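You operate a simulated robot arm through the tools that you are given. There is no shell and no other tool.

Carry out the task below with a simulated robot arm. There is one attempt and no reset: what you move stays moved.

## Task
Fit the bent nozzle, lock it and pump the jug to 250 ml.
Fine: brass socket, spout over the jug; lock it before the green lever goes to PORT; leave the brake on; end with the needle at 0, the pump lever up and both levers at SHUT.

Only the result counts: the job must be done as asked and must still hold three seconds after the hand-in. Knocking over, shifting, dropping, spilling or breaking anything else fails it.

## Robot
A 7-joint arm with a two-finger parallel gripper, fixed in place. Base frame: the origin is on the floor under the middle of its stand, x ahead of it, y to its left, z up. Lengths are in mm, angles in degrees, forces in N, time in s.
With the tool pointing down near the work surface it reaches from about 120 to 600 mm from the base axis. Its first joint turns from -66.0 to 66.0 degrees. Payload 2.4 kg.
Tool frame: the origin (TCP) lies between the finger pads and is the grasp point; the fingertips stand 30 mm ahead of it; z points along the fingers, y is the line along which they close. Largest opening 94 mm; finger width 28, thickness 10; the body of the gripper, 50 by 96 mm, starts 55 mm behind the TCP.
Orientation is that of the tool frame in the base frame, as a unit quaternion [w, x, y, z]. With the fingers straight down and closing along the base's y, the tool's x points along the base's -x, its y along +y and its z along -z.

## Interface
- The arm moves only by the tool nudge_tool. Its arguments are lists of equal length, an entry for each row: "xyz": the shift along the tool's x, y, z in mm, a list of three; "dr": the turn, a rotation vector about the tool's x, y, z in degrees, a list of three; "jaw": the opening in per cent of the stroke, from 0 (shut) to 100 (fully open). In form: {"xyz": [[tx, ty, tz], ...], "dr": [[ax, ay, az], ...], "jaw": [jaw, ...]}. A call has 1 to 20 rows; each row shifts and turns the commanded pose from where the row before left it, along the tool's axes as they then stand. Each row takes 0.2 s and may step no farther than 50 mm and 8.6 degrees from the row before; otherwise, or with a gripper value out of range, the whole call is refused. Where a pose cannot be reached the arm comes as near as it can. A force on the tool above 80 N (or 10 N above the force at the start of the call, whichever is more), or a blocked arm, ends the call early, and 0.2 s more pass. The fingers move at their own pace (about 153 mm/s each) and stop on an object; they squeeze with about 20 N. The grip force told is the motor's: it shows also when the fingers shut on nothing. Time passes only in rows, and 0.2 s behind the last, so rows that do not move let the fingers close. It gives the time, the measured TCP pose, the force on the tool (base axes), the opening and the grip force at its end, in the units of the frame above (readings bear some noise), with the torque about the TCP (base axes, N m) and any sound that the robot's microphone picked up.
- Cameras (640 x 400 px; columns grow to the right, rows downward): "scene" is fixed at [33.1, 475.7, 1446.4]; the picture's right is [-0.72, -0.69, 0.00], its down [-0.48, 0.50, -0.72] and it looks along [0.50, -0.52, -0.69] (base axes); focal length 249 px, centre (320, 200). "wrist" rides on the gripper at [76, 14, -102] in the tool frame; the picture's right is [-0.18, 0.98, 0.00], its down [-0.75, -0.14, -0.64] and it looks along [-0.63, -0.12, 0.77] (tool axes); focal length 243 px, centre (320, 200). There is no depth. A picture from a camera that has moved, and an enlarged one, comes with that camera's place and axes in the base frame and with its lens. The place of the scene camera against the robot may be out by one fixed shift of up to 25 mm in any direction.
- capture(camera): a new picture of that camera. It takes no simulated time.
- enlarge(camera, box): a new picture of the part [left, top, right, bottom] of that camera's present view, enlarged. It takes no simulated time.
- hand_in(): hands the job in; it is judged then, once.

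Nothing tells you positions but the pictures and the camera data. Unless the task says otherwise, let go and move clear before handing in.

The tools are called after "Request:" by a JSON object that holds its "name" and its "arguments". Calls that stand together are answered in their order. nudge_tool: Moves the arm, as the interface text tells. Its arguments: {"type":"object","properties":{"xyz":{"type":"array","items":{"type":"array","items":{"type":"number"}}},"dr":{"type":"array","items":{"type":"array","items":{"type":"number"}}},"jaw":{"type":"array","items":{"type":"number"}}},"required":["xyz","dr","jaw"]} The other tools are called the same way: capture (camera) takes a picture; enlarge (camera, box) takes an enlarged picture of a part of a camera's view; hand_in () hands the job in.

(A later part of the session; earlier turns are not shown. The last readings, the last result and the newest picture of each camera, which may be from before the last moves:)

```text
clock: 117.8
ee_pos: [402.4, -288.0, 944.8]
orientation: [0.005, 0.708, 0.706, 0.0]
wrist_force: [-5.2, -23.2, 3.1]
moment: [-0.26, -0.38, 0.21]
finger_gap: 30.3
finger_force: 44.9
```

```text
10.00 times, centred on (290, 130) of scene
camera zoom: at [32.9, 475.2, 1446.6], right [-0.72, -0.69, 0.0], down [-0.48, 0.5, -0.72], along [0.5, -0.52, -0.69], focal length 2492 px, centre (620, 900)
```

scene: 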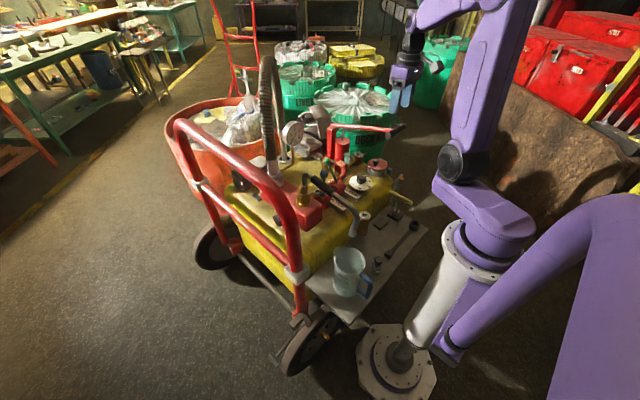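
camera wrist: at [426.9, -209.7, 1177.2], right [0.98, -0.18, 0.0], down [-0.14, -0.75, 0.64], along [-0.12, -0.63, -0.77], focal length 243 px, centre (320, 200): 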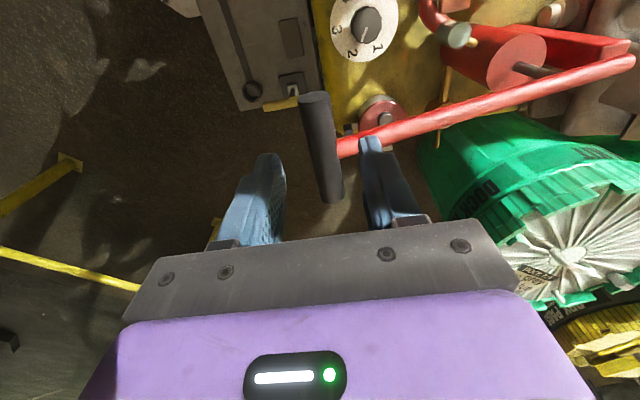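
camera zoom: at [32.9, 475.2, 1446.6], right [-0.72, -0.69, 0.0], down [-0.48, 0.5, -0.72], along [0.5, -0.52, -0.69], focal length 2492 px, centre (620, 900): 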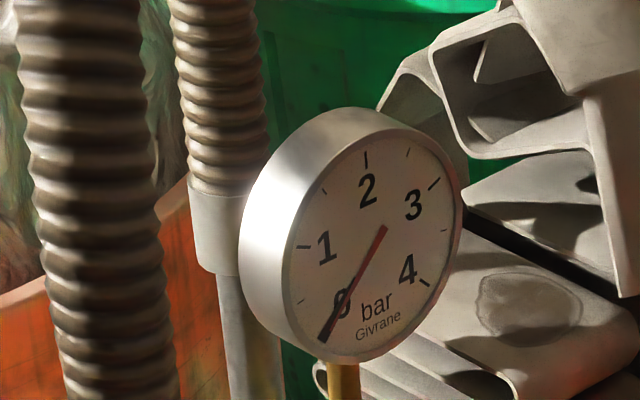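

A thin stream lands inside the jug and the level is still very low. I'll hold still a second and read again.

Request:
{"name": "nudge_tool", "arguments": {"xyz": [[-1, 0, 0], [0, 0, 0], [0, 0, 0], [0, 0, 0], [0, 0, 0]], "dr": [[0, 0, 0], [0, 0, 0], [0, 0, 0], [0, 0, 0], [0, 0, 0]], "jaw": [10, 10, 10, 10, 10]}}

Request:
{"name": "enlarge", "arguments": {"camera": "scene", "box": [325, 245, 375, 300]}}

Request:
{"name": "enlarge", "arguments": {"camera": "scene", "box": [335, 265, 365, 300]}}

```text
clock: 119.0
ee_pos: [405.0, -287.4, 943.2]
orientation: [0.002, 0.707, 0.707, 0.0]
wrist_force: [3.5, -20.1, 1.2]
moment: [0.03, -0.02, 0.04]
finger_gap: 30.1
finger_force: 45.0
```

```text
7.27 times, centred on (350, 272) of scene
camera zoom: at [33.2, 475.2, 1446.5], right [-0.72, -0.69, 0.0], down [-0.48, 0.5, -0.72], along [0.5, -0.52, -0.69], focal length 1812 px, centre (102, -327)
```

zoom: 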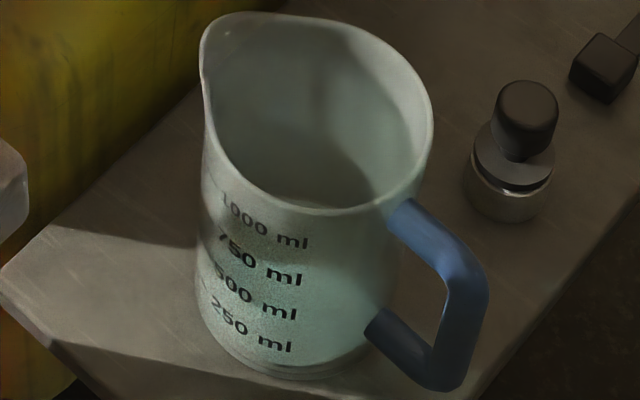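

```text
11.43 times, centred on (350, 282) of scene
camera zoom: at [33.2, 475.2, 1446.5], right [-0.72, -0.69, 0.0], down [-0.48, 0.5, -0.72], along [0.5, -0.52, -0.69], focal length 2848 px, centre (-23, -743)
```

zoom: 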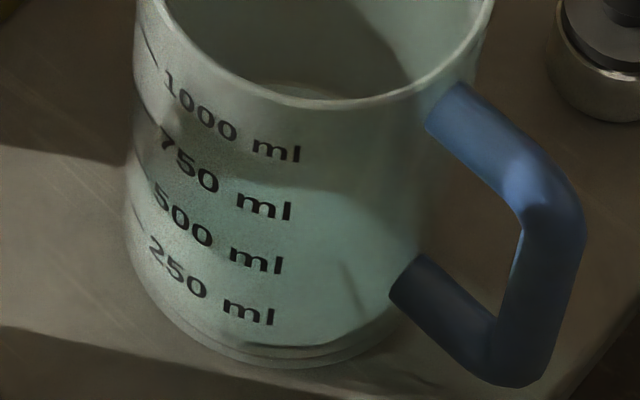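

The flow stops when the lever stops. I need to read the level precisely, so I'll zoom on the jug's lower part.

Request:
{"name": "enlarge", "arguments": {"camera": "scene", "box": [335, 275, 360, 300]}}

Request:
{"name": "enlarge", "arguments": {"camera": "scene", "box": [330, 240, 370, 300]}}

```text
16.00 times, centred on (348, 288) of scene
camera zoom: at [33.2, 475.2, 1446.5], right [-0.72, -0.69, 0.0], down [-0.48, 0.5, -0.72], along [0.5, -0.52, -0.69], focal length 3987 px, centre (-120, -1200)
```

zoom: 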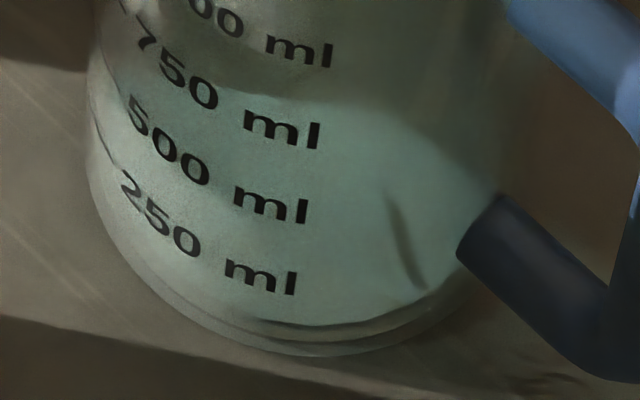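

```text
6.67 times, centred on (350, 270) of scene
camera zoom: at [33.2, 475.2, 1446.5], right [-0.72, -0.69, 0.0], down [-0.48, 0.5, -0.72], along [0.5, -0.52, -0.69], focal length 1661 px, centre (120, -267)
```

zoom: 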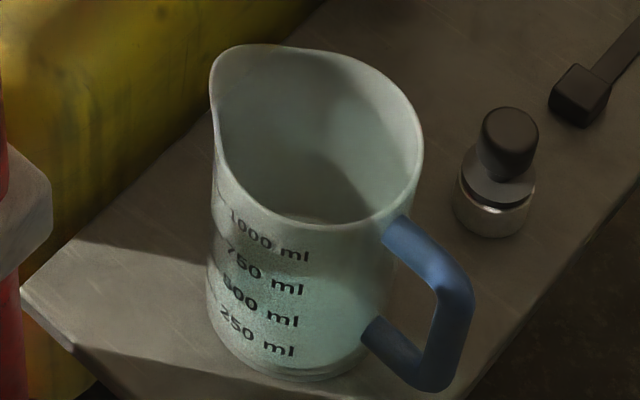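

The surface's front edge reads roughly 60 ml. I'll continue the down-stroke in measured steps and read again.

Request:
{"name": "nudge_tool", "arguments": {"xyz": [[-1.2, -0.6, 5.5], [0, -0.8, 5.5], [0, -0.7, 5.5], [0, -0.6, 5.5], [0, -0.5, 5.5], [0, -0.4, 5.5], [0, 0, 0], [0, 0, 0], [0, 0, 0]], "dr": [[0, 0, 0], [0, 0, 0], [0, 0, 0], [0, 0, 0], [0, 0, 0], [0, 0, 0], [0, 0, 0], [0, 0, 0], [0, 0, 0]], "jaw": [10, 10, 10, 10, 10, 10, 10, 10, 10]}}

Request:
{"name": "enlarge", "arguments": {"camera": "scene", "box": [335, 275, 360, 300]}}

Request:
{"name": "enlarge", "arguments": {"camera": "scene", "box": [270, 110, 310, 150]}}

```text
clock: 121.0
ee_pos: [400.3, -286.2, 911.0]
orientation: [-0.002, 0.707, 0.707, 0.0]
wrist_force: [17.4, 6.8, 2.1]
moment: [-0.03, 0.15, -0.04]
finger_gap: 30.3
finger_force: 45.4
```

```text
16.00 times, centred on (348, 288) of scene
camera zoom: at [33.5, 476.0, 1446.3], right [-0.72, -0.69, 0.0], down [-0.48, 0.5, -0.72], along [0.5, -0.52, -0.69], focal length 3987 px, centre (-120, -1200)
```

zoom: 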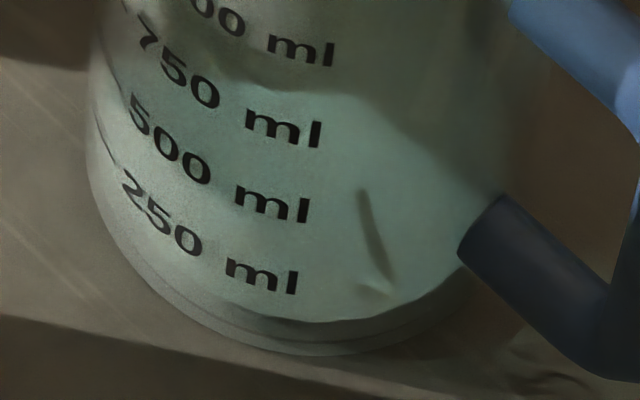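

```text
10.00 times, centred on (290, 130) of scene
camera zoom: at [33.5, 476.0, 1446.3], right [-0.72, -0.69, 0.0], down [-0.48, 0.5, -0.72], along [0.5, -0.52, -0.69], focal length 2492 px, centre (620, 900)
```

zoom: 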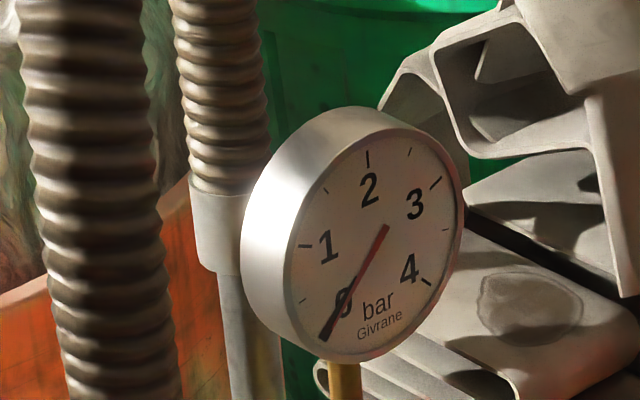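

The level rose to roughly 100 ml, needle still at 0. I'll zoom tighter for a better reading against the 250 ml mark.

Request:
{"name": "enlarge", "arguments": {"camera": "scene", "box": [338, 282, 354, 298]}}

Request:
{"name": "enlarge", "arguments": {"camera": "scene", "box": [330, 262, 350, 298]}}

```text
16.00 times, centred on (346, 290) of scene
camera zoom: at [33.5, 476.0, 1446.3], right [-0.72, -0.69, 0.0], down [-0.48, 0.5, -0.72], along [0.5, -0.52, -0.69], focal length 3987 px, centre (-96, -1240)
```

zoom: 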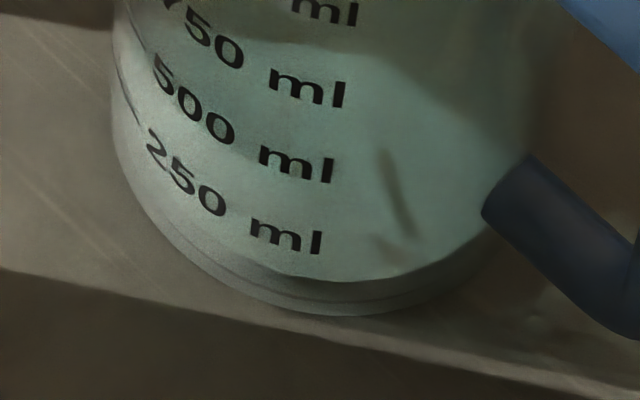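

```text
11.11 times, centred on (340, 280) of scene
camera zoom: at [33.5, 476.0, 1446.3], right [-0.72, -0.69, 0.0], down [-0.48, 0.5, -0.72], along [0.5, -0.52, -0.69], focal length 2769 px, centre (98, -689)
```

zoom: 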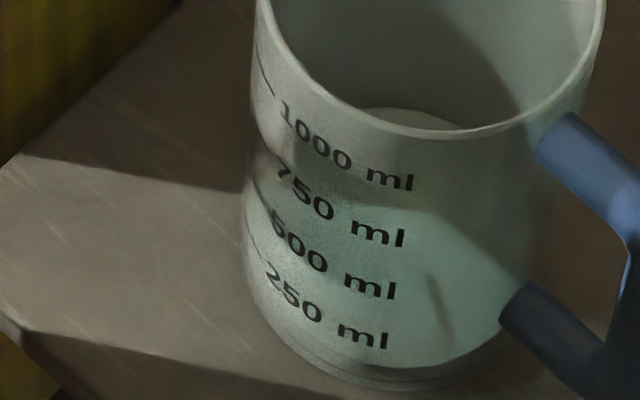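

About 115 ml now after ~66 mm of grip travel (≈1.7 ml per mm). I'll go another ~40 mm and read again.

Request:
{"name": "nudge_tool", "arguments": {"xyz": [[0, 0.8, 5.7], [0, -0.2, 5.7], [0, -0.1, 5.7], [0, 0, 5.7], [0, 0.1, 5.7], [0, 0.2, 5.7], [0, 0.2, 5.7], [0, 0, 0], [0, 0, 0], [0, 0, 0]], "dr": [[0, 0, 0], [0, 0, 0], [0, 0, 0], [0, 0, 0], [0, 0, 0], [0, 0, 0], [0, 0, 0], [0, 0, 0], [0, 0, 0], [0, 0, 0]], "jaw": [10, 10, 10, 10, 10, 10, 10, 10, 10, 10]}}

Request:
{"name": "enlarge", "arguments": {"camera": "scene", "box": [338, 282, 354, 298]}}

Request:
{"name": "enlarge", "arguments": {"camera": "scene", "box": [315, 200, 385, 300]}}

```text
clock: 123.2
ee_pos: [399.6, -288.9, 867.9]
orientation: [-0.001, 0.707, 0.707, 0.0]
wrist_force: [-3.6, 14.5, 3.8]
moment: [-0.21, -0.01, -0.04]
finger_gap: 30.1
finger_force: 45.3
```

```text
16.00 times, centred on (346, 290) of scene
camera zoom: at [33.0, 476.2, 1446.2], right [-0.72, -0.69, 0.0], down [-0.48, 0.5, -0.72], along [0.5, -0.52, -0.69], focal length 3987 px, centre (-96, -1240)
```

zoom: 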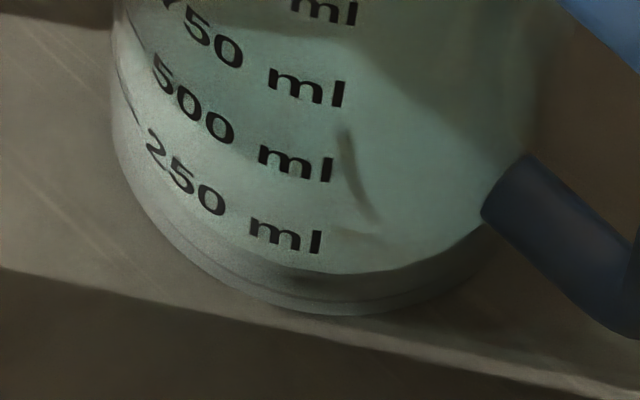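

```text
4.00 times, centred on (350, 250) of scene
camera zoom: at [33.0, 476.2, 1446.2], right [-0.72, -0.69, 0.0], down [-0.48, 0.5, -0.72], along [0.5, -0.52, -0.69], focal length 997 px, centre (200, 0)
```

zoom: 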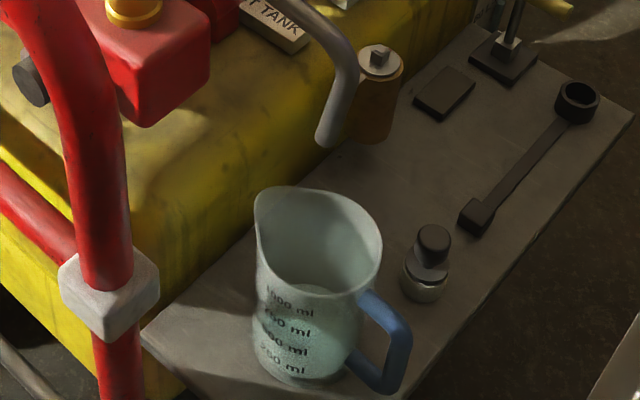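

Now near 140 ml by the marks. I'll continue down to near the bottom of this stroke and read again.

Request:
{"name": "nudge_tool", "arguments": {"xyz": [[0.8, 0.3, 5.6], [0, 0.4, 5.6], [0, 0.5, 5.6], [0, 0.6, 5.6], [0, 0, 0], [0, 0, 0], [0, 0, 0]], "dr": [[0, 0, 0], [0, 0, 0], [0, 0, 0], [0, 0, 0], [0, 0, 0], [0, 0, 0], [0, 0, 0]], "jaw": [10, 10, 10, 10, 10, 10, 10]}}

Request:
{"name": "enlarge", "arguments": {"camera": "scene", "box": [338, 282, 354, 298]}}

Request:
{"name": "enlarge", "arguments": {"camera": "scene", "box": [325, 245, 375, 300]}}

```text
clock: 124.8
ee_pos: [402.7, -288.3, 847.7]
orientation: [0.0, 0.708, 0.706, 0.0]
wrist_force: [-6.0, 6.3, 4.3]
moment: [-0.35, -0.02, -0.04]
finger_gap: 30.0
finger_force: 45.3
```

```text
16.00 times, centred on (346, 290) of scene
camera zoom: at [32.9, 475.9, 1446.3], right [-0.72, -0.69, 0.0], down [-0.48, 0.5, -0.72], along [0.5, -0.52, -0.69], focal length 3987 px, centre (-96, -1240)
```

zoom: 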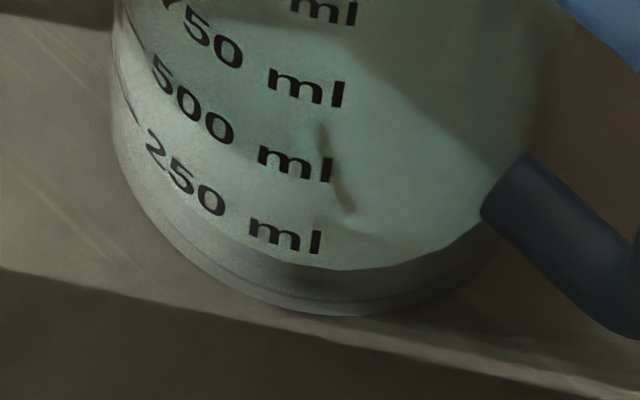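

```text
7.27 times, centred on (350, 272) of scene
camera zoom: at [32.9, 475.9, 1446.3], right [-0.72, -0.69, 0.0], down [-0.48, 0.5, -0.72], along [0.5, -0.52, -0.69], focal length 1812 px, centre (102, -327)
```

zoom: 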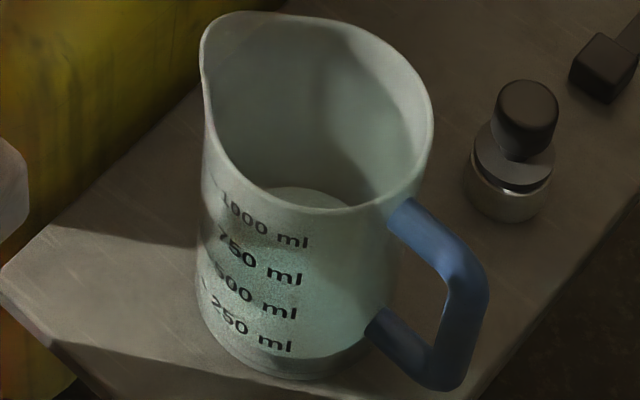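

Level about 115 ml by geometry. I'll finish this down-stroke to near the bottom and read again.

Request:
{"name": "nudge_tool", "arguments": {"xyz": [[0.3, 0.6, 6], [0, 0.8, 6], [0, 0.9, 6], [0, 1, 6], [0, 1.1, 6], [0, 1.2, 6], [0, 0, 0], [0, 0, 0], [0, 0, 0]], "dr": [[0, 0, 0], [0, 0, 0], [0, 0, 0], [0, 0, 0], [0, 0, 0], [0, 0, 0], [0, 0, 0], [0, 0, 0], [0, 0, 0]], "jaw": [10, 10, 10, 10, 10, 10, 10, 10, 10]}}

Request:
{"name": "enlarge", "arguments": {"camera": "scene", "box": [338, 282, 354, 298]}}

Request:
{"name": "enlarge", "arguments": {"camera": "scene", "box": [270, 100, 430, 220]}}

```text
clock: 126.8
ee_pos: [410.4, -287.3, 812.2]
orientation: [0.001, 0.706, 0.708, 0.0]
wrist_force: [8.3, 2.4, 8.5]
moment: [-0.45, 0.15, 0.04]
finger_gap: 30.0
finger_force: 45.5
```

```text
16.00 times, centred on (346, 290) of scene
camera zoom: at [33.2, 475.9, 1446.3], right [-0.72, -0.69, 0.0], down [-0.48, 0.5, -0.72], along [0.5, -0.52, -0.69], focal length 3987 px, centre (-96, -1240)
```

zoom: 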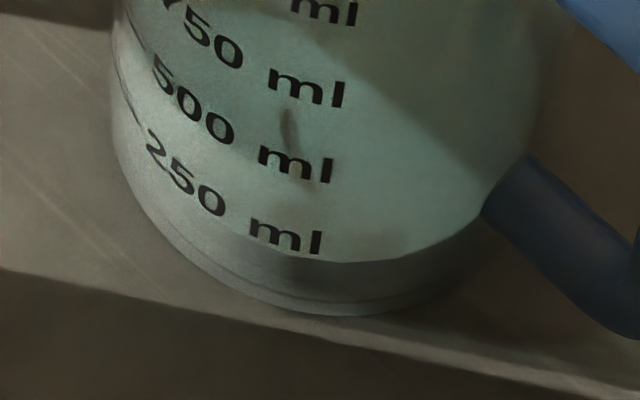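

```text
3.33 times, centred on (350, 160) of scene
camera zoom: at [33.2, 475.9, 1446.3], right [-0.72, -0.69, 0.0], down [-0.48, 0.5, -0.72], along [0.5, -0.52, -0.69], focal length 831 px, centre (220, 333)
```

zoom: 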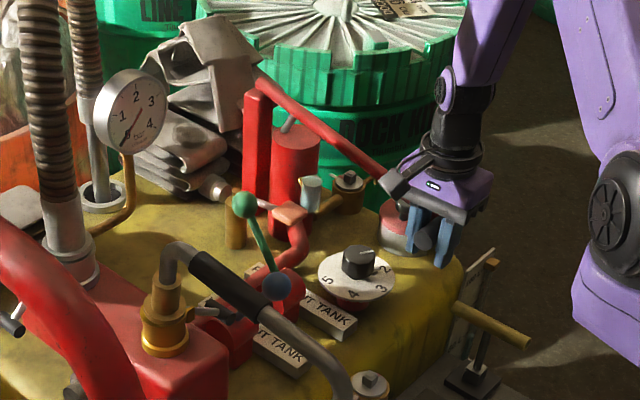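

Roughly 110–140 ml so far (about 105 ml per full stroke). I'll make the up-stroke now and then verify the level before topping up.

Request:
{"name": "nudge_tool", "arguments": {"xyz": [[0, 0, 0], [0, -2.4, -11], [0, -2.1, -11], [0, -1.7, -11], [0, -1.4, -11], [0, -1, -11], [0, -0.6, -11], [0, -0.3, -11], [0, 0.1, -11], [0, 0.5, -11], [0, 0.8, -11], [0, 1.2, -11], [0, 1.5, -11], [0, 1.8, -11], [0, 2.2, -11], [0, 1.8, -8], [0, 0, 0]], "dr": [[0, 0, 0], [0, 0, 0], [0, 0, 0], [0, 0, 0], [0, 0, 0], [0, 0, 0], [0, 0, 0], [0, 0, 0], [0, 0, 0], [0, 0, 0], [0, 0, 0], [0, 0, 0], [0, 0, 0], [0, 0, 0], [0, 0, 0], [0, 0, 0], [0, 0, 0]], "jaw": [10, 10, 10, 10, 10, 10, 10, 10, 10, 10, 10, 10, 10, 10, 10, 10, 10]}}

Request:
{"name": "enlarge", "arguments": {"camera": "scene", "box": [338, 282, 354, 298]}}

Request:
{"name": "enlarge", "arguments": {"camera": "scene", "box": [338, 255, 362, 280]}}

Request:
{"name": "enlarge", "arguments": {"camera": "scene", "box": [270, 100, 430, 220]}}

```text
clock: 130.4
ee_pos: [411.7, -286.6, 972.1]
orientation: [0.001, 0.706, 0.708, 0.001]
wrist_force: [37.0, 0.6, -40.2]
moment: [-0.04, 0.58, -0.14]
finger_gap: 30.2
finger_force: 45.3
```

```text
16.00 times, centred on (346, 290) of scene
camera zoom: at [34.7, 475.4, 1446.4], right [-0.72, -0.69, 0.0], down [-0.48, 0.5, -0.72], along [0.5, -0.52, -0.69], focal length 3987 px, centre (-96, -1240)
```

zoom: 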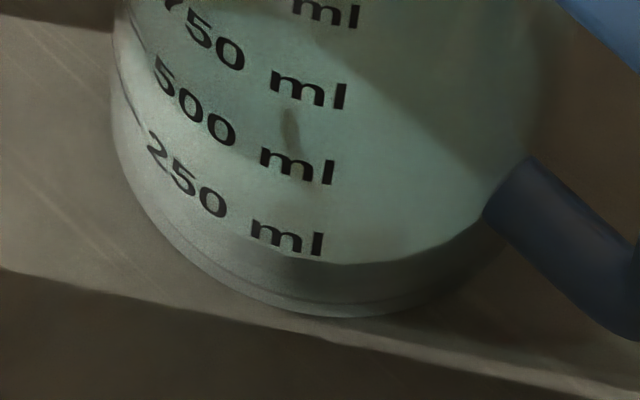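

```text
16.00 times, centred on (350, 268) of scene
camera zoom: at [34.7, 475.4, 1446.4], right [-0.72, -0.69, 0.0], down [-0.48, 0.5, -0.72], along [0.5, -0.52, -0.69], focal length 3987 px, centre (-160, -880)
```

zoom: 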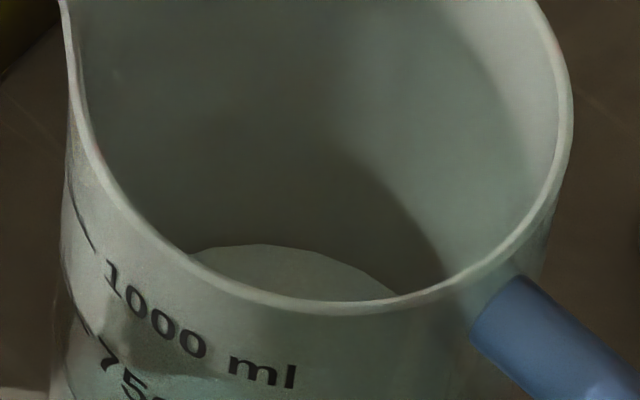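

```text
3.33 times, centred on (350, 160) of scene
camera zoom: at [34.7, 475.4, 1446.4], right [-0.72, -0.69, 0.0], down [-0.48, 0.5, -0.72], along [0.5, -0.52, -0.69], focal length 831 px, centre (220, 333)
```

zoom: 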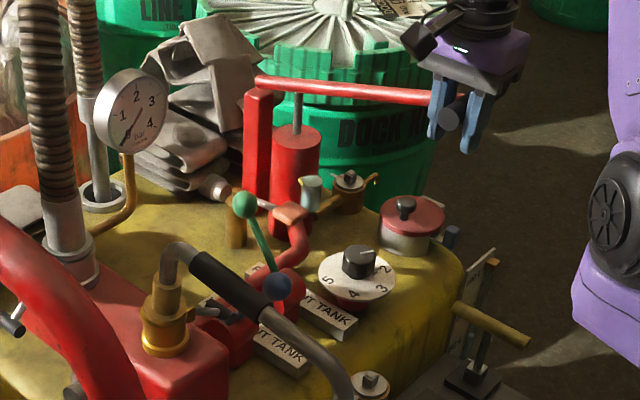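

At the top stop, level unchanged by the up-stroke. Second down-stroke, about half length, then I'll check the level.

Request:
{"name": "nudge_tool", "arguments": {"xyz": [[0, 0.8, 3], [0, -1, 6], [0, -1.4, 6], [0, -1.2, 6], [0, -1.1, 6], [0, -1, 6], [0, -0.9, 6], [0, -0.8, 6], [0, -0.7, 6], [0, -0.6, 6], [0, -0.5, 6], [0, -0.4, 6], [0, -0.2, 6], [0, 0, 6], [0, 0, 0], [0, 0, 0], [0, 0, 0]], "dr": [[0, 0, 0], [0, 0, 0], [0, 0, 0], [0, 0, 0], [0, 0, 0], [0, 0, 0], [0, 0, 0], [0, 0, 0], [0, 0, 0], [0, 0, 0], [0, 0, 0], [0, 0, 0], [0, 0, 0], [0, 0, 0], [0, 0, 0], [0, 0, 0], [0, 0, 0]], "jaw": [10, 10, 10, 10, 10, 10, 10, 10, 10, 10, 10, 10, 10, 10, 10, 10, 10]}}

Request:
{"name": "enlarge", "arguments": {"camera": "scene", "box": [338, 282, 354, 298]}}

Request:
{"name": "enlarge", "arguments": {"camera": "scene", "box": [338, 255, 362, 280]}}

Request:
{"name": "enlarge", "arguments": {"camera": "scene", "box": [270, 110, 310, 150]}}

```text
clock: 134.0
ee_pos: [400.3, -286.7, 893.4]
orientation: [0.001, 0.708, 0.707, 0.0]
wrist_force: [11.6, 6.9, 2.7]
moment: [-0.12, 0.21, -0.06]
finger_gap: 30.2
finger_force: 44.9
```

```text
16.00 times, centred on (346, 290) of scene
camera zoom: at [33.4, 476.0, 1446.3], right [-0.72, -0.69, 0.0], down [-0.48, 0.5, -0.72], along [0.5, -0.52, -0.69], focal length 3987 px, centre (-96, -1240)
```

zoom: 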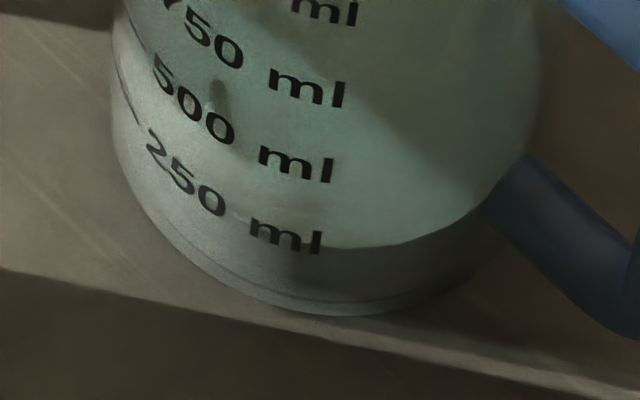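

```text
16.00 times, centred on (350, 268) of scene
camera zoom: at [33.4, 476.0, 1446.3], right [-0.72, -0.69, 0.0], down [-0.48, 0.5, -0.72], along [0.5, -0.52, -0.69], focal length 3987 px, centre (-160, -880)
```

zoom: 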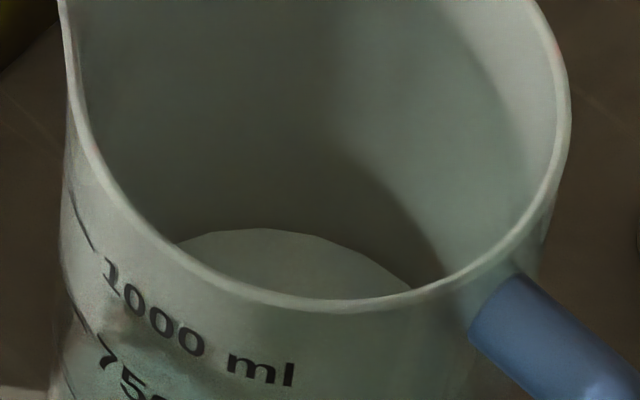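

```text
10.00 times, centred on (290, 130) of scene
camera zoom: at [33.4, 476.0, 1446.3], right [-0.72, -0.69, 0.0], down [-0.48, 0.5, -0.72], along [0.5, -0.52, -0.69], focal length 2492 px, centre (620, 900)
```

zoom: 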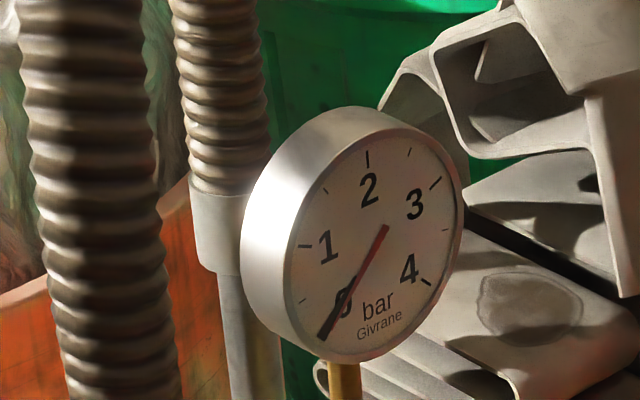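

The level is rising consistently, needle at 0. I'll take a few more crops to pin the jug's geometry before the final top-up.

Request:
{"name": "enlarge", "arguments": {"camera": "scene", "box": [330, 240, 370, 270]}}

Request:
{"name": "enlarge", "arguments": {"camera": "scene", "box": [330, 262, 370, 298]}}

```text
13.33 times, centred on (350, 255) of scene
camera zoom: at [33.4, 476.0, 1446.3], right [-0.72, -0.69, 0.0], down [-0.48, 0.5, -0.72], along [0.5, -0.52, -0.69], focal length 3322 px, centre (-80, -533)
```

zoom: 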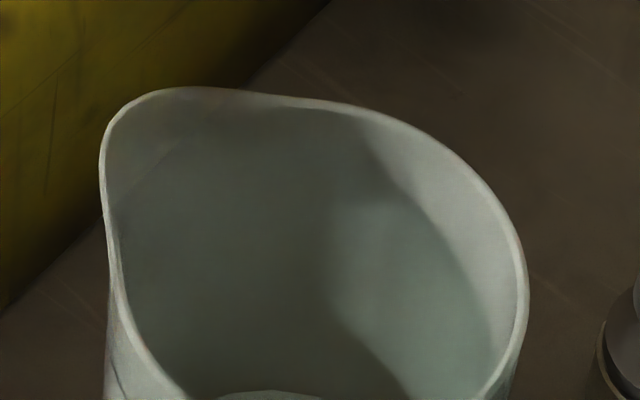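

```text
11.11 times, centred on (350, 280) of scene
camera zoom: at [33.4, 476.0, 1446.3], right [-0.72, -0.69, 0.0], down [-0.48, 0.5, -0.72], along [0.5, -0.52, -0.69], focal length 2769 px, centre (-13, -689)
```

zoom: 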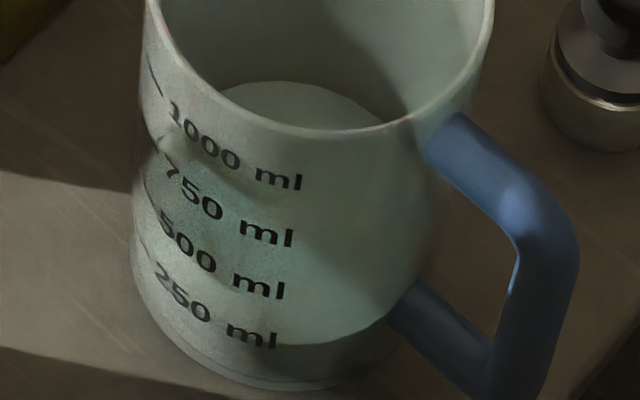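

From the fitted geometry the jug holds about 170 ml (pump ≈ 0.65–0.7 ml per mm). I'll continue down ~60 mm and measure again.

Request:
{"name": "nudge_tool", "arguments": {"xyz": [[0, 0.6, 6], [0, 0.1, 6], [0, 0.2, 6], [0, 0.2, 6], [0, 0.3, 6], [0, 0.4, 6], [0, 0.5, 6], [0, 0.6, 6], [0, 0.7, 6], [0, 0.8, 6], [0, 0, 0], [0, 0, 0], [0, 0, 0]], "dr": [[0, 0, 0], [0, 0, 0], [0, 0, 0], [0, 0, 0], [0, 0, 0], [0, 0, 0], [0, 0, 0], [0, 0, 0], [0, 0, 0], [0, 0, 0], [0, 0, 0], [0, 0, 0], [0, 0, 0]], "jaw": [10, 10, 10, 10, 10, 10, 10, 10, 10, 10, 10, 10, 10]}}

Request:
{"name": "enlarge", "arguments": {"camera": "scene", "box": [338, 282, 354, 298]}}

Request:
{"name": "enlarge", "arguments": {"camera": "scene", "box": [338, 255, 362, 280]}}

Request:
{"name": "enlarge", "arguments": {"camera": "scene", "box": [330, 262, 370, 298]}}

```text
clock: 136.8
ee_pos: [405.4, -287.6, 832.7]
orientation: [0.0, 0.707, 0.707, 0.0]
wrist_force: [0.1, -3.9, 4.7]
moment: [-0.25, 0.12, 0.06]
finger_gap: 29.9
finger_force: 44.9
```

```text
16.00 times, centred on (346, 290) of scene
camera zoom: at [33.1, 475.7, 1446.4], right [-0.72, -0.69, 0.0], down [-0.48, 0.5, -0.72], along [0.5, -0.52, -0.69], focal length 3987 px, centre (-96, -1240)
```

zoom: 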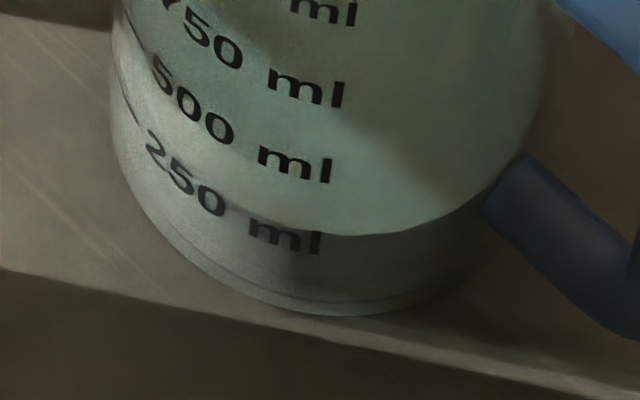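

```text
16.00 times, centred on (350, 268) of scene
camera zoom: at [33.1, 475.7, 1446.4], right [-0.72, -0.69, 0.0], down [-0.48, 0.5, -0.72], along [0.5, -0.52, -0.69], focal length 3987 px, centre (-160, -880)
```

zoom: 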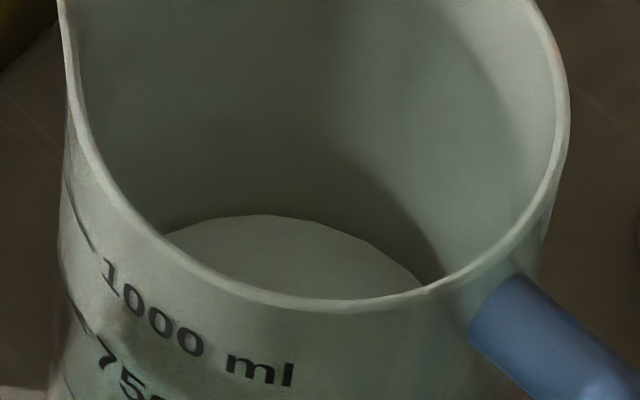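

```text
11.11 times, centred on (350, 280) of scene
camera zoom: at [33.1, 475.7, 1446.4], right [-0.72, -0.69, 0.0], down [-0.48, 0.5, -0.72], along [0.5, -0.52, -0.69], focal length 2769 px, centre (-13, -689)
```

zoom: 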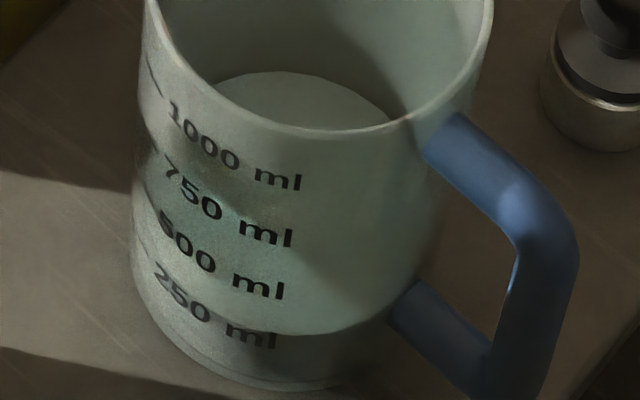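

About 205–215 ml now. I'll look at the tick marks at the jug's left edge to tie the reading down.

Request:
{"name": "enlarge", "arguments": {"camera": "scene", "box": [334, 270, 350, 290]}}

Request:
{"name": "enlarge", "arguments": {"camera": "scene", "box": [334, 280, 350, 296]}}

```text
16.00 times, centred on (342, 280) of scene
camera zoom: at [33.1, 475.7, 1446.4], right [-0.72, -0.69, 0.0], down [-0.48, 0.5, -0.72], along [0.5, -0.52, -0.69], focal length 3987 px, centre (-32, -1080)
```

zoom: 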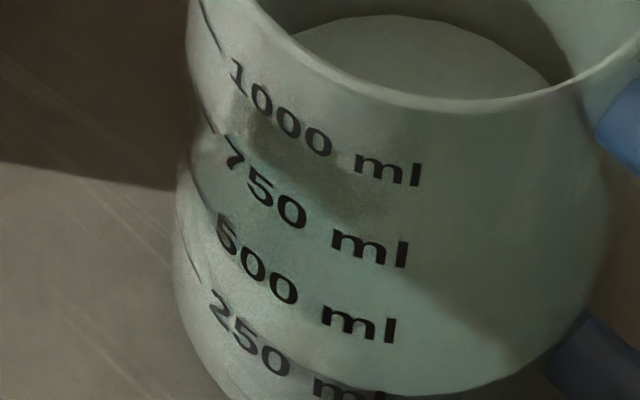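

```text
16.00 times, centred on (342, 288) of scene
camera zoom: at [33.1, 475.7, 1446.4], right [-0.72, -0.69, 0.0], down [-0.48, 0.5, -0.72], along [0.5, -0.52, -0.69], focal length 3987 px, centre (-32, -1208)
```

zoom: 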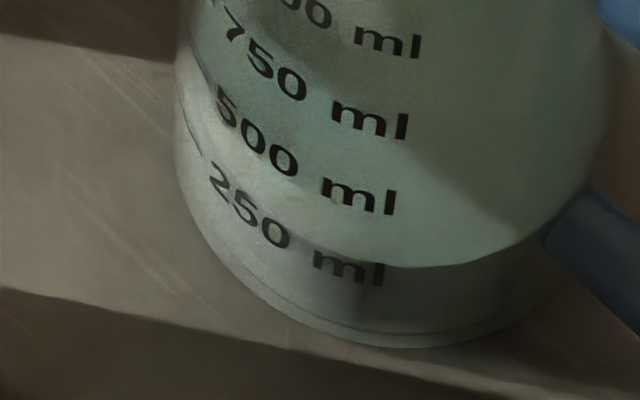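

The readings are very linear: about 0.65 ml per mm, roughly 200 ml so far. I'll finish this down-stroke (~20 mm), then raise the lever and check the level from another angle.

Request:
{"name": "nudge_tool", "arguments": {"xyz": [[0, 1, 6], [0, 1.1, 6], [0, 1.2, 6], [0, 0, 0], [0, 0, 0], [0, -1.4, -6], [0, -2.2, -11], [0, -1.9, -11], [0, -1.6, -11], [0, -1.2, -11], [0, -0.8, -11], [0, -0.5, -11], [0, -0.2, -11], [0, 0.2, -11], [0, 0.5, -11], [0, 0.8, -11], [0, 1.2, -11], [0, 1.5, -11], [0, 1.8, -11], [0, 2.2, -11]], "dr": [[0, 0, 0], [0, 0, 0], [0, 0, 0], [0, 0, 0], [0, 0, 0], [0, 0, 0], [0, 0, 0], [0, 0, 0], [0, 0, 0], [0, 0, 0], [0, 0, 0], [0, 0, 0], [0, 0, 0], [0, 0, 0], [0, 0, 0], [0, 0, 0], [0, 0, 0], [0, 0, 0], [0, 0, 0], [0, 0, 0]], "jaw": [10, 10, 10, 10, 10, 10, 10, 10, 10, 10, 10, 10, 10, 10, 10, 10, 10, 10, 10, 10]}}

Request:
{"name": "enlarge", "arguments": {"camera": "scene", "box": [338, 282, 354, 298]}}

Request:
{"name": "enlarge", "arguments": {"camera": "scene", "box": [338, 255, 362, 280]}}

Request:
{"name": "enlarge", "arguments": {"camera": "scene", "box": [270, 100, 430, 220]}}

```text
clock: 141.0
ee_pos: [411.2, -287.6, 973.7]
orientation: [0.004, 0.706, 0.708, 0.0]
wrist_force: [39.3, 0.7, -17.1]
moment: [-0.03, 0.63, -0.04]
finger_gap: 31.9
finger_force: 19.5
```

```text
16.00 times, centred on (346, 290) of scene
camera zoom: at [34.5, 475.6, 1446.4], right [-0.72, -0.69, 0.0], down [-0.48, 0.5, -0.72], along [0.5, -0.52, -0.69], focal length 3987 px, centre (-96, -1240)
```

zoom: 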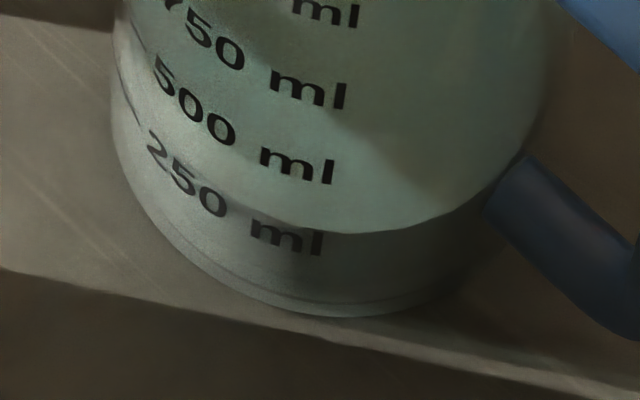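

```text
16.00 times, centred on (350, 268) of scene
camera zoom: at [34.5, 475.6, 1446.4], right [-0.72, -0.69, 0.0], down [-0.48, 0.5, -0.72], along [0.5, -0.52, -0.69], focal length 3987 px, centre (-160, -880)
```

zoom: 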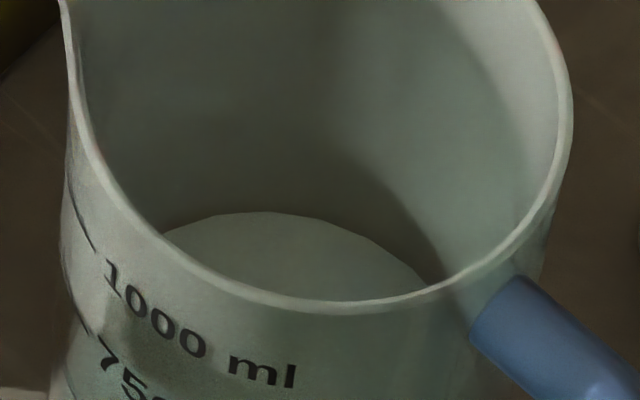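

```text
3.33 times, centred on (350, 160) of scene
camera zoom: at [34.5, 475.6, 1446.4], right [-0.72, -0.69, 0.0], down [-0.48, 0.5, -0.72], along [0.5, -0.52, -0.69], focal length 831 px, centre (220, 333)
```

zoom: 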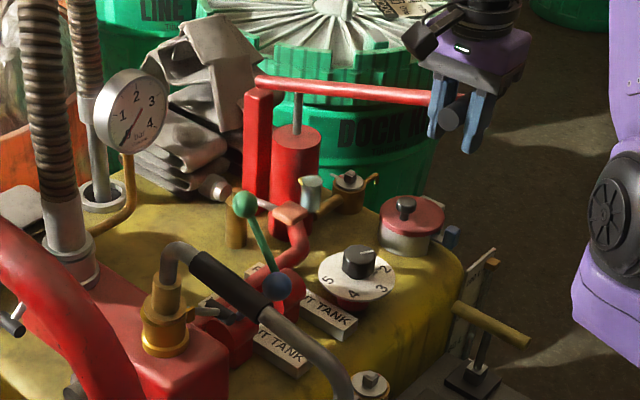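

At the top stop again, about 214 ml by my estimate. I'll release the lever here and inspect the jug from a second viewpoint with the wrist camera before the last top-up.

Request:
{"name": "nudge_tool", "arguments": {"xyz": [[0, 2.2, 0.5], [0, 0, 0], [0, 0, 0], [0, 0, 0], [0, 0, -25], [0, 0, -40], [0, 0, -40], [0, 0, 0]], "dr": [[0, 0, 0], [0, 0, 0], [0, 0, 0], [0, 0, 0], [0, 0, 0], [0, 0, 0], [0, 0, 0], [0, 0, 0]], "jaw": [10, 30, 50, 50, 50, 50, 50, 50]}}

Request:
{"name": "enlarge", "arguments": {"camera": "scene", "box": [338, 282, 354, 298]}}

Request:
{"name": "enlarge", "arguments": {"camera": "scene", "box": [270, 100, 430, 220]}}

Request:
{"name": "enlarge", "arguments": {"camera": "scene", "box": [270, 110, 310, 150]}}

```text
clock: 142.8
ee_pos: [407.4, -286.8, 1076.1]
orientation: [0.0, 0.707, 0.707, 0.001]
wrist_force: [0.3, -0.6, 0.4]
moment: [-0.01, 0.01, -0.01]
finger_gap: 47.1
finger_force: 0.2
```

```text
16.00 times, centred on (346, 290) of scene
camera zoom: at [33.1, 475.8, 1446.4], right [-0.72, -0.69, 0.0], down [-0.48, 0.5, -0.72], along [0.5, -0.52, -0.69], focal length 3987 px, centre (-96, -1240)
```

zoom: 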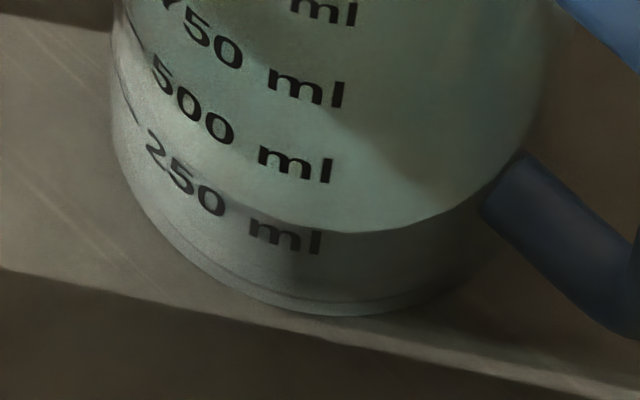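

```text
3.33 times, centred on (350, 160) of scene
camera zoom: at [33.1, 475.8, 1446.4], right [-0.72, -0.69, 0.0], down [-0.48, 0.5, -0.72], along [0.5, -0.52, -0.69], focal length 831 px, centre (220, 333)
```

zoom: 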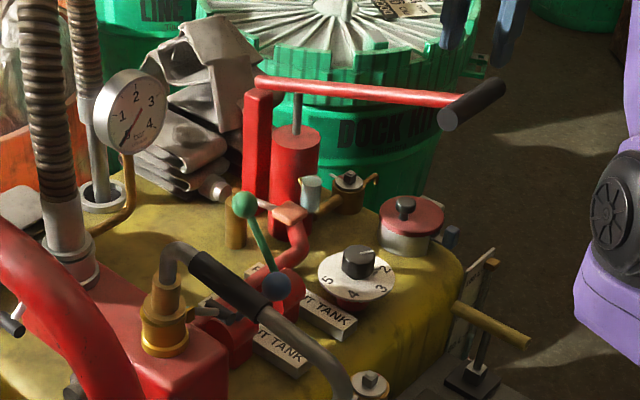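

```text
10.00 times, centred on (290, 130) of scene
camera zoom: at [33.1, 475.8, 1446.4], right [-0.72, -0.69, 0.0], down [-0.48, 0.5, -0.72], along [0.5, -0.52, -0.69], focal length 2492 px, centre (620, 900)
```

zoom: 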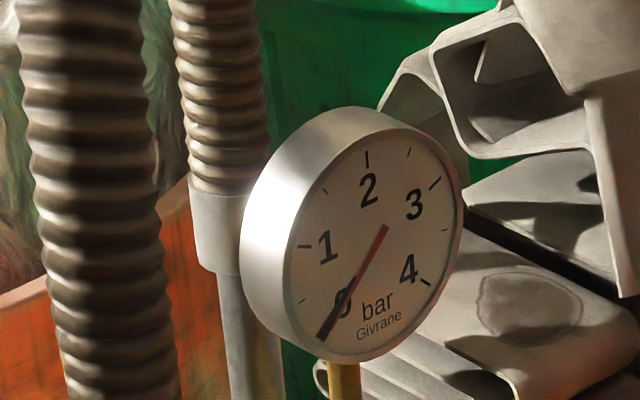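

The needle shows a hair above 0 (I'll vent it at the end). Now I'll take the wrist camera round to the labelled side of the jug for a flatter look at the level.

Request:
{"name": "nudge_tool", "arguments": {"xyz": [[0, -44, 0], [0, -44, 0], [0, -44, 0], [0, -44, 0], [48, 0, 0], [48, 0, 0], [48, 0, 0], [48, 0, 0], [48, 0, 0], [48, 0, 0], [48, 0, 0], [48, 0, 0], [48, 0, 0], [48, 0, 0], [0, 0, 0]], "dr": [[0, 0, 0], [0, 0, 0], [0, 0, 0], [0, 0, 0], [0, 0, 0], [0, 0, 0], [0, 0, 0], [0, 0, 0], [0, 0, 0], [0, 0, 0], [0, 0, 0], [0, 0, 0], [0, 0, 0], [0, 0, 0], [0, 0, 0]], "jaw": [50, 50, 50, 50, 50, 50, 50, 50, 50, 50, 50, 50, 50, 50, 50]}}

Request:
{"name": "capture", "arguments": {"camera": "wrist"}}

Request:
{"name": "capture", "arguments": {"camera": "scene"}}

```text
clock: 146.0
ee_pos: [233.3, 192.2, 1077.0]
orientation: [0.0, 0.707, 0.707, 0.0]
wrist_force: [-0.1, -0.6, 0.8]
moment: [-0.01, 0.01, 0.0]
finger_gap: 47.0
finger_force: 0.1
```

```text
taken
camera wrist: at [247.1, 267.0, 1178.6], right [0.98, -0.18, 0.0], down [-0.14, -0.75, 0.64], along [-0.12, -0.63, -0.77], focal length 243 px, centre (320, 200)
```

wrist: 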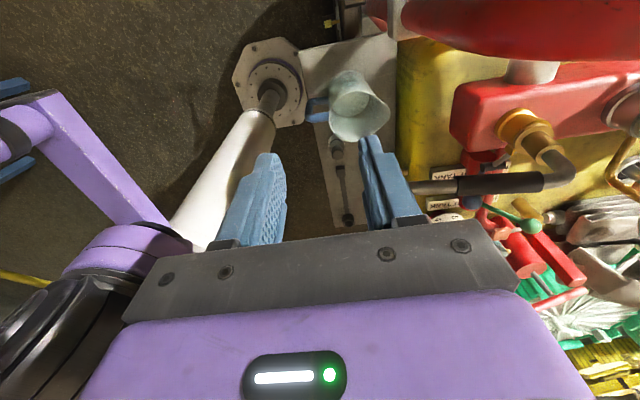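

```text
taken
```

scene: 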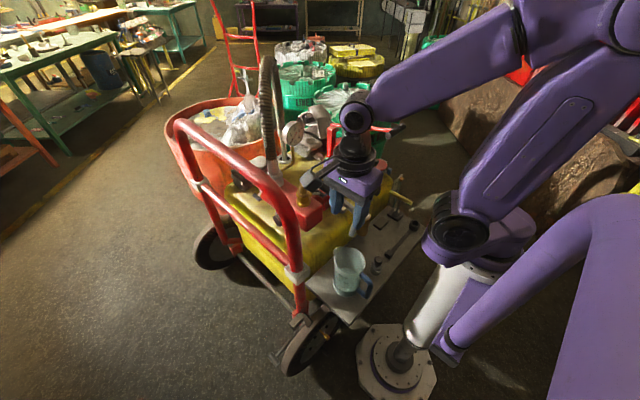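

Clear so far. I'll shift in, turn −45°, tilt a little and lower, watching pictures.

Request:
{"name": "nudge_tool", "arguments": {"xyz": [[0, -34, 0], [0, -34, 0], [0, 0, 0], [0, 0, 0], [0, 0, 0], [0, 0, 0], [0, 0, 0], [0, 0, 0], [0, 0, 40], [0, 0, 40], [0, 0, 40], [0, 0, 0]], "dr": [[0, 0, 0], [0, 0, 0], [0, 0, -7.5], [0, 0, -7.5], [0, 0, -7.5], [0, 0, -7.5], [0, 0, -7.5], [0, 0, -7.5], [0, 0, 0], [0, 0, 0], [0, 0, 0], [0, 0, 0]], "jaw": [50, 50, 50, 50, 50, 50, 50, 50, 50, 50, 50, 50]}}

Request:
{"name": "capture", "arguments": {"camera": "wrist"}}

Request:
{"name": "capture", "arguments": {"camera": "scene"}}

```text
clock: 148.6
ee_pos: [222.2, 227.9, 1007.6]
orientation: [0.0, 0.383, 0.924, -0.002]
wrist_force: [-0.2, 0.3, -0.1]
moment: [-0.01, -0.03, 0.01]
finger_gap: 46.9
finger_force: 0.1
out of reach, approached as far as the arm can: row 2, 9, 10, 11
```

```text
taken
camera wrist: at [176.9, 290.8, 1108.8], right [0.82, 0.57, 0.0], down [0.43, -0.63, 0.64], along [0.36, -0.53, -0.77], focal length 243 px, centre (320, 200)
```

wrist: 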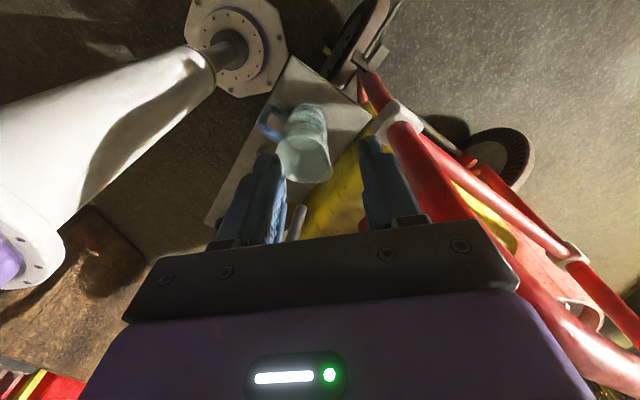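

```text
taken
```

scene: 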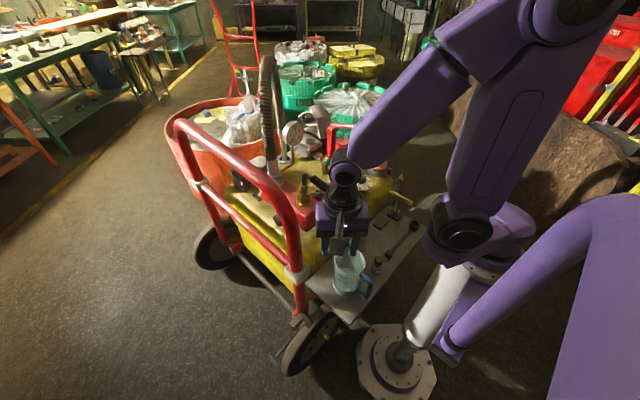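

The arm can't fold further in here, but the jug is in view. I'll lower straight down from here for a flatter angle.

Request:
{"name": "nudge_tool", "arguments": {"xyz": [[0, 0, 45], [0, 0, 45], [0, 0, 45], [0, 0, 45], [0, 0, 45], [0, 0, 0]], "dr": [[0, 0, 0], [0, 0, 0], [0, 0, 0], [0, 0, 0], [0, 0, 0], [0, 0, 0]], "jaw": [50, 50, 50, 50, 50, 50]}}

Request:
{"name": "capture", "arguments": {"camera": "wrist"}}

Request:
{"name": "capture", "arguments": {"camera": "scene"}}

```text
clock: 150.0
ee_pos: [234.0, 238.5, 783.5]
orientation: [0.0, 0.383, 0.924, 0.001]
wrist_force: [-0.7, -1.3, -0.6]
moment: [-0.01, -0.01, -0.01]
finger_gap: 46.9
finger_force: 0.1
out of reach, approached as far as the arm can: row 1, 2
```

```text
taken
camera wrist: at [188.8, 301.0, 885.2], right [0.83, 0.56, 0.0], down [0.43, -0.63, 0.64], along [0.36, -0.53, -0.77], focal length 243 px, centre (320, 200)
```

wrist: 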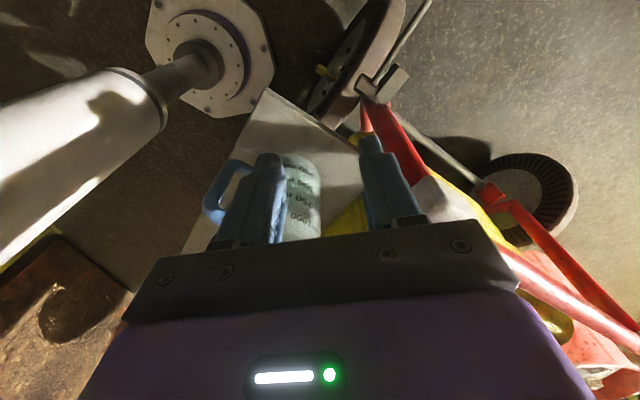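

```text
taken
```

scene: 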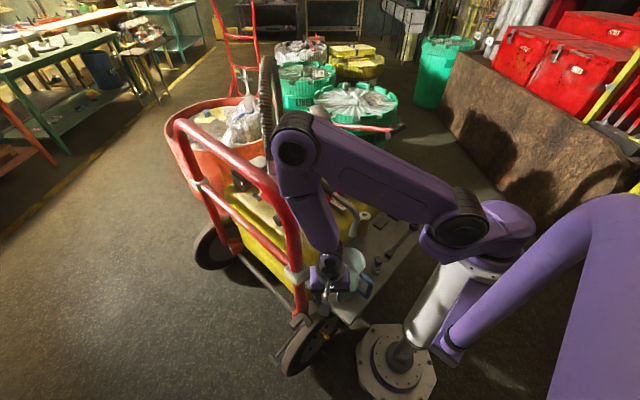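

Good angle; the left finger hides part of the jug. Opening the jaws wide gives a clear view between the fingers.

Request:
{"name": "nudge_tool", "arguments": {"xyz": [[0, 0, 0], [0, 0, 0]], "dr": [[0, 0, 0], [0, 0, 0]], "jaw": [100, 100]}}

Request:
{"name": "capture", "arguments": {"camera": "wrist"}}

Request:
{"name": "enlarge", "arguments": {"camera": "wrist", "box": [250, 130, 350, 240]}}

```text
clock: 150.6
ee_pos: [232.5, 239.1, 784.0]
orientation: [0.0, 0.383, 0.924, 0.0]
wrist_force: [-0.1, 0.4, 0.1]
moment: [-0.01, 0.0, 0.01]
finger_gap: 94.1
finger_force: 0.1
```

```text
taken
camera wrist: at [188.7, 300.9, 885.5], right [0.83, 0.56, 0.0], down [0.43, -0.63, 0.64], along [0.36, -0.53, -0.77], focal length 243 px, centre (320, 200)
```

wrist: 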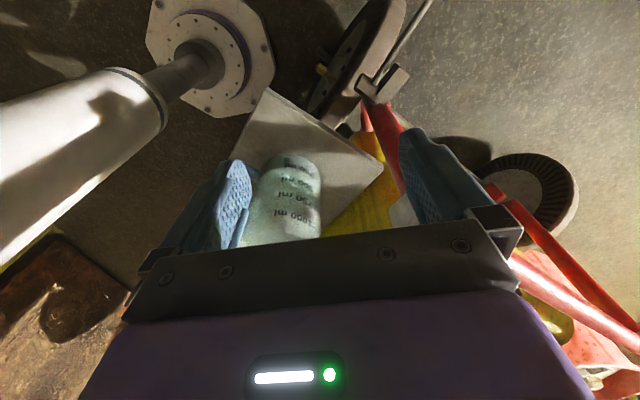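

```text
3.64 times, centred on (300, 185) of wrist
camera zoom: at [188.7, 300.9, 885.5], right [0.83, 0.56, 0.0], down [0.43, -0.63, 0.64], along [0.36, -0.53, -0.77], focal length 882 px, centre (393, 254)
```

zoom: 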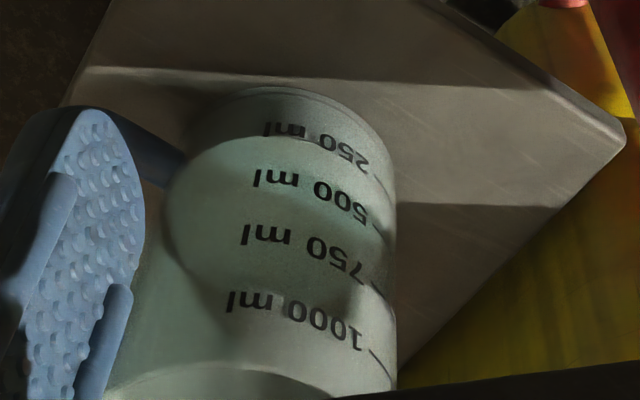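

This view shows level and ticks well. Enlarge the area around the 250 ml mark.

Request:
{"name": "enlarge", "arguments": {"camera": "wrist", "box": [288, 148, 328, 178]}}

Request:
{"name": "enlarge", "arguments": {"camera": "wrist", "box": [266, 148, 336, 218]}}

```text
13.33 times, centred on (308, 163) of wrist
camera zoom: at [188.7, 300.9, 885.5], right [0.83, 0.56, 0.0], down [0.43, -0.63, 0.64], along [0.36, -0.53, -0.77], focal length 3235 px, centre (480, 693)
```

zoom: 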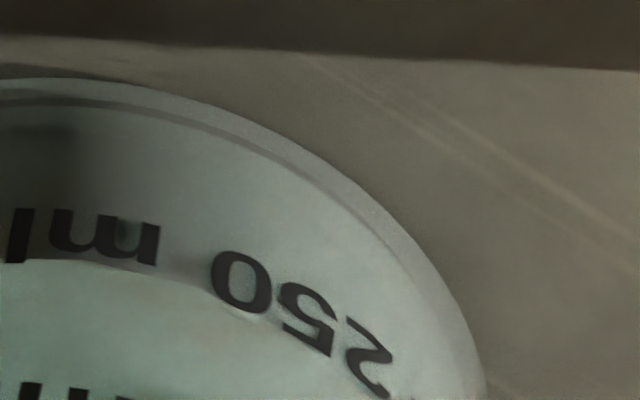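

```text
5.71 times, centred on (301, 183) of wrist
camera zoom: at [188.7, 300.9, 885.5], right [0.83, 0.56, 0.0], down [0.43, -0.63, 0.64], along [0.36, -0.53, -0.77], focal length 1386 px, centre (429, 297)
```

zoom: 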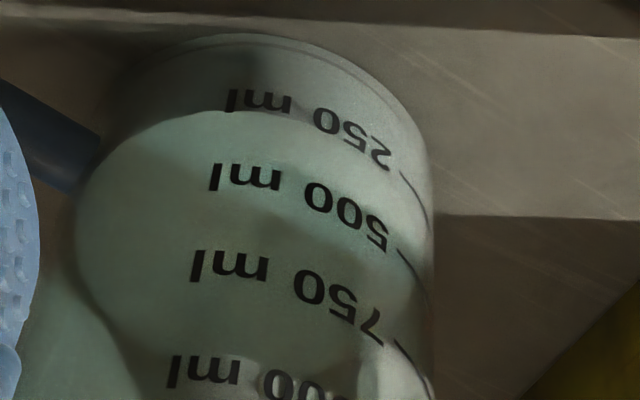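

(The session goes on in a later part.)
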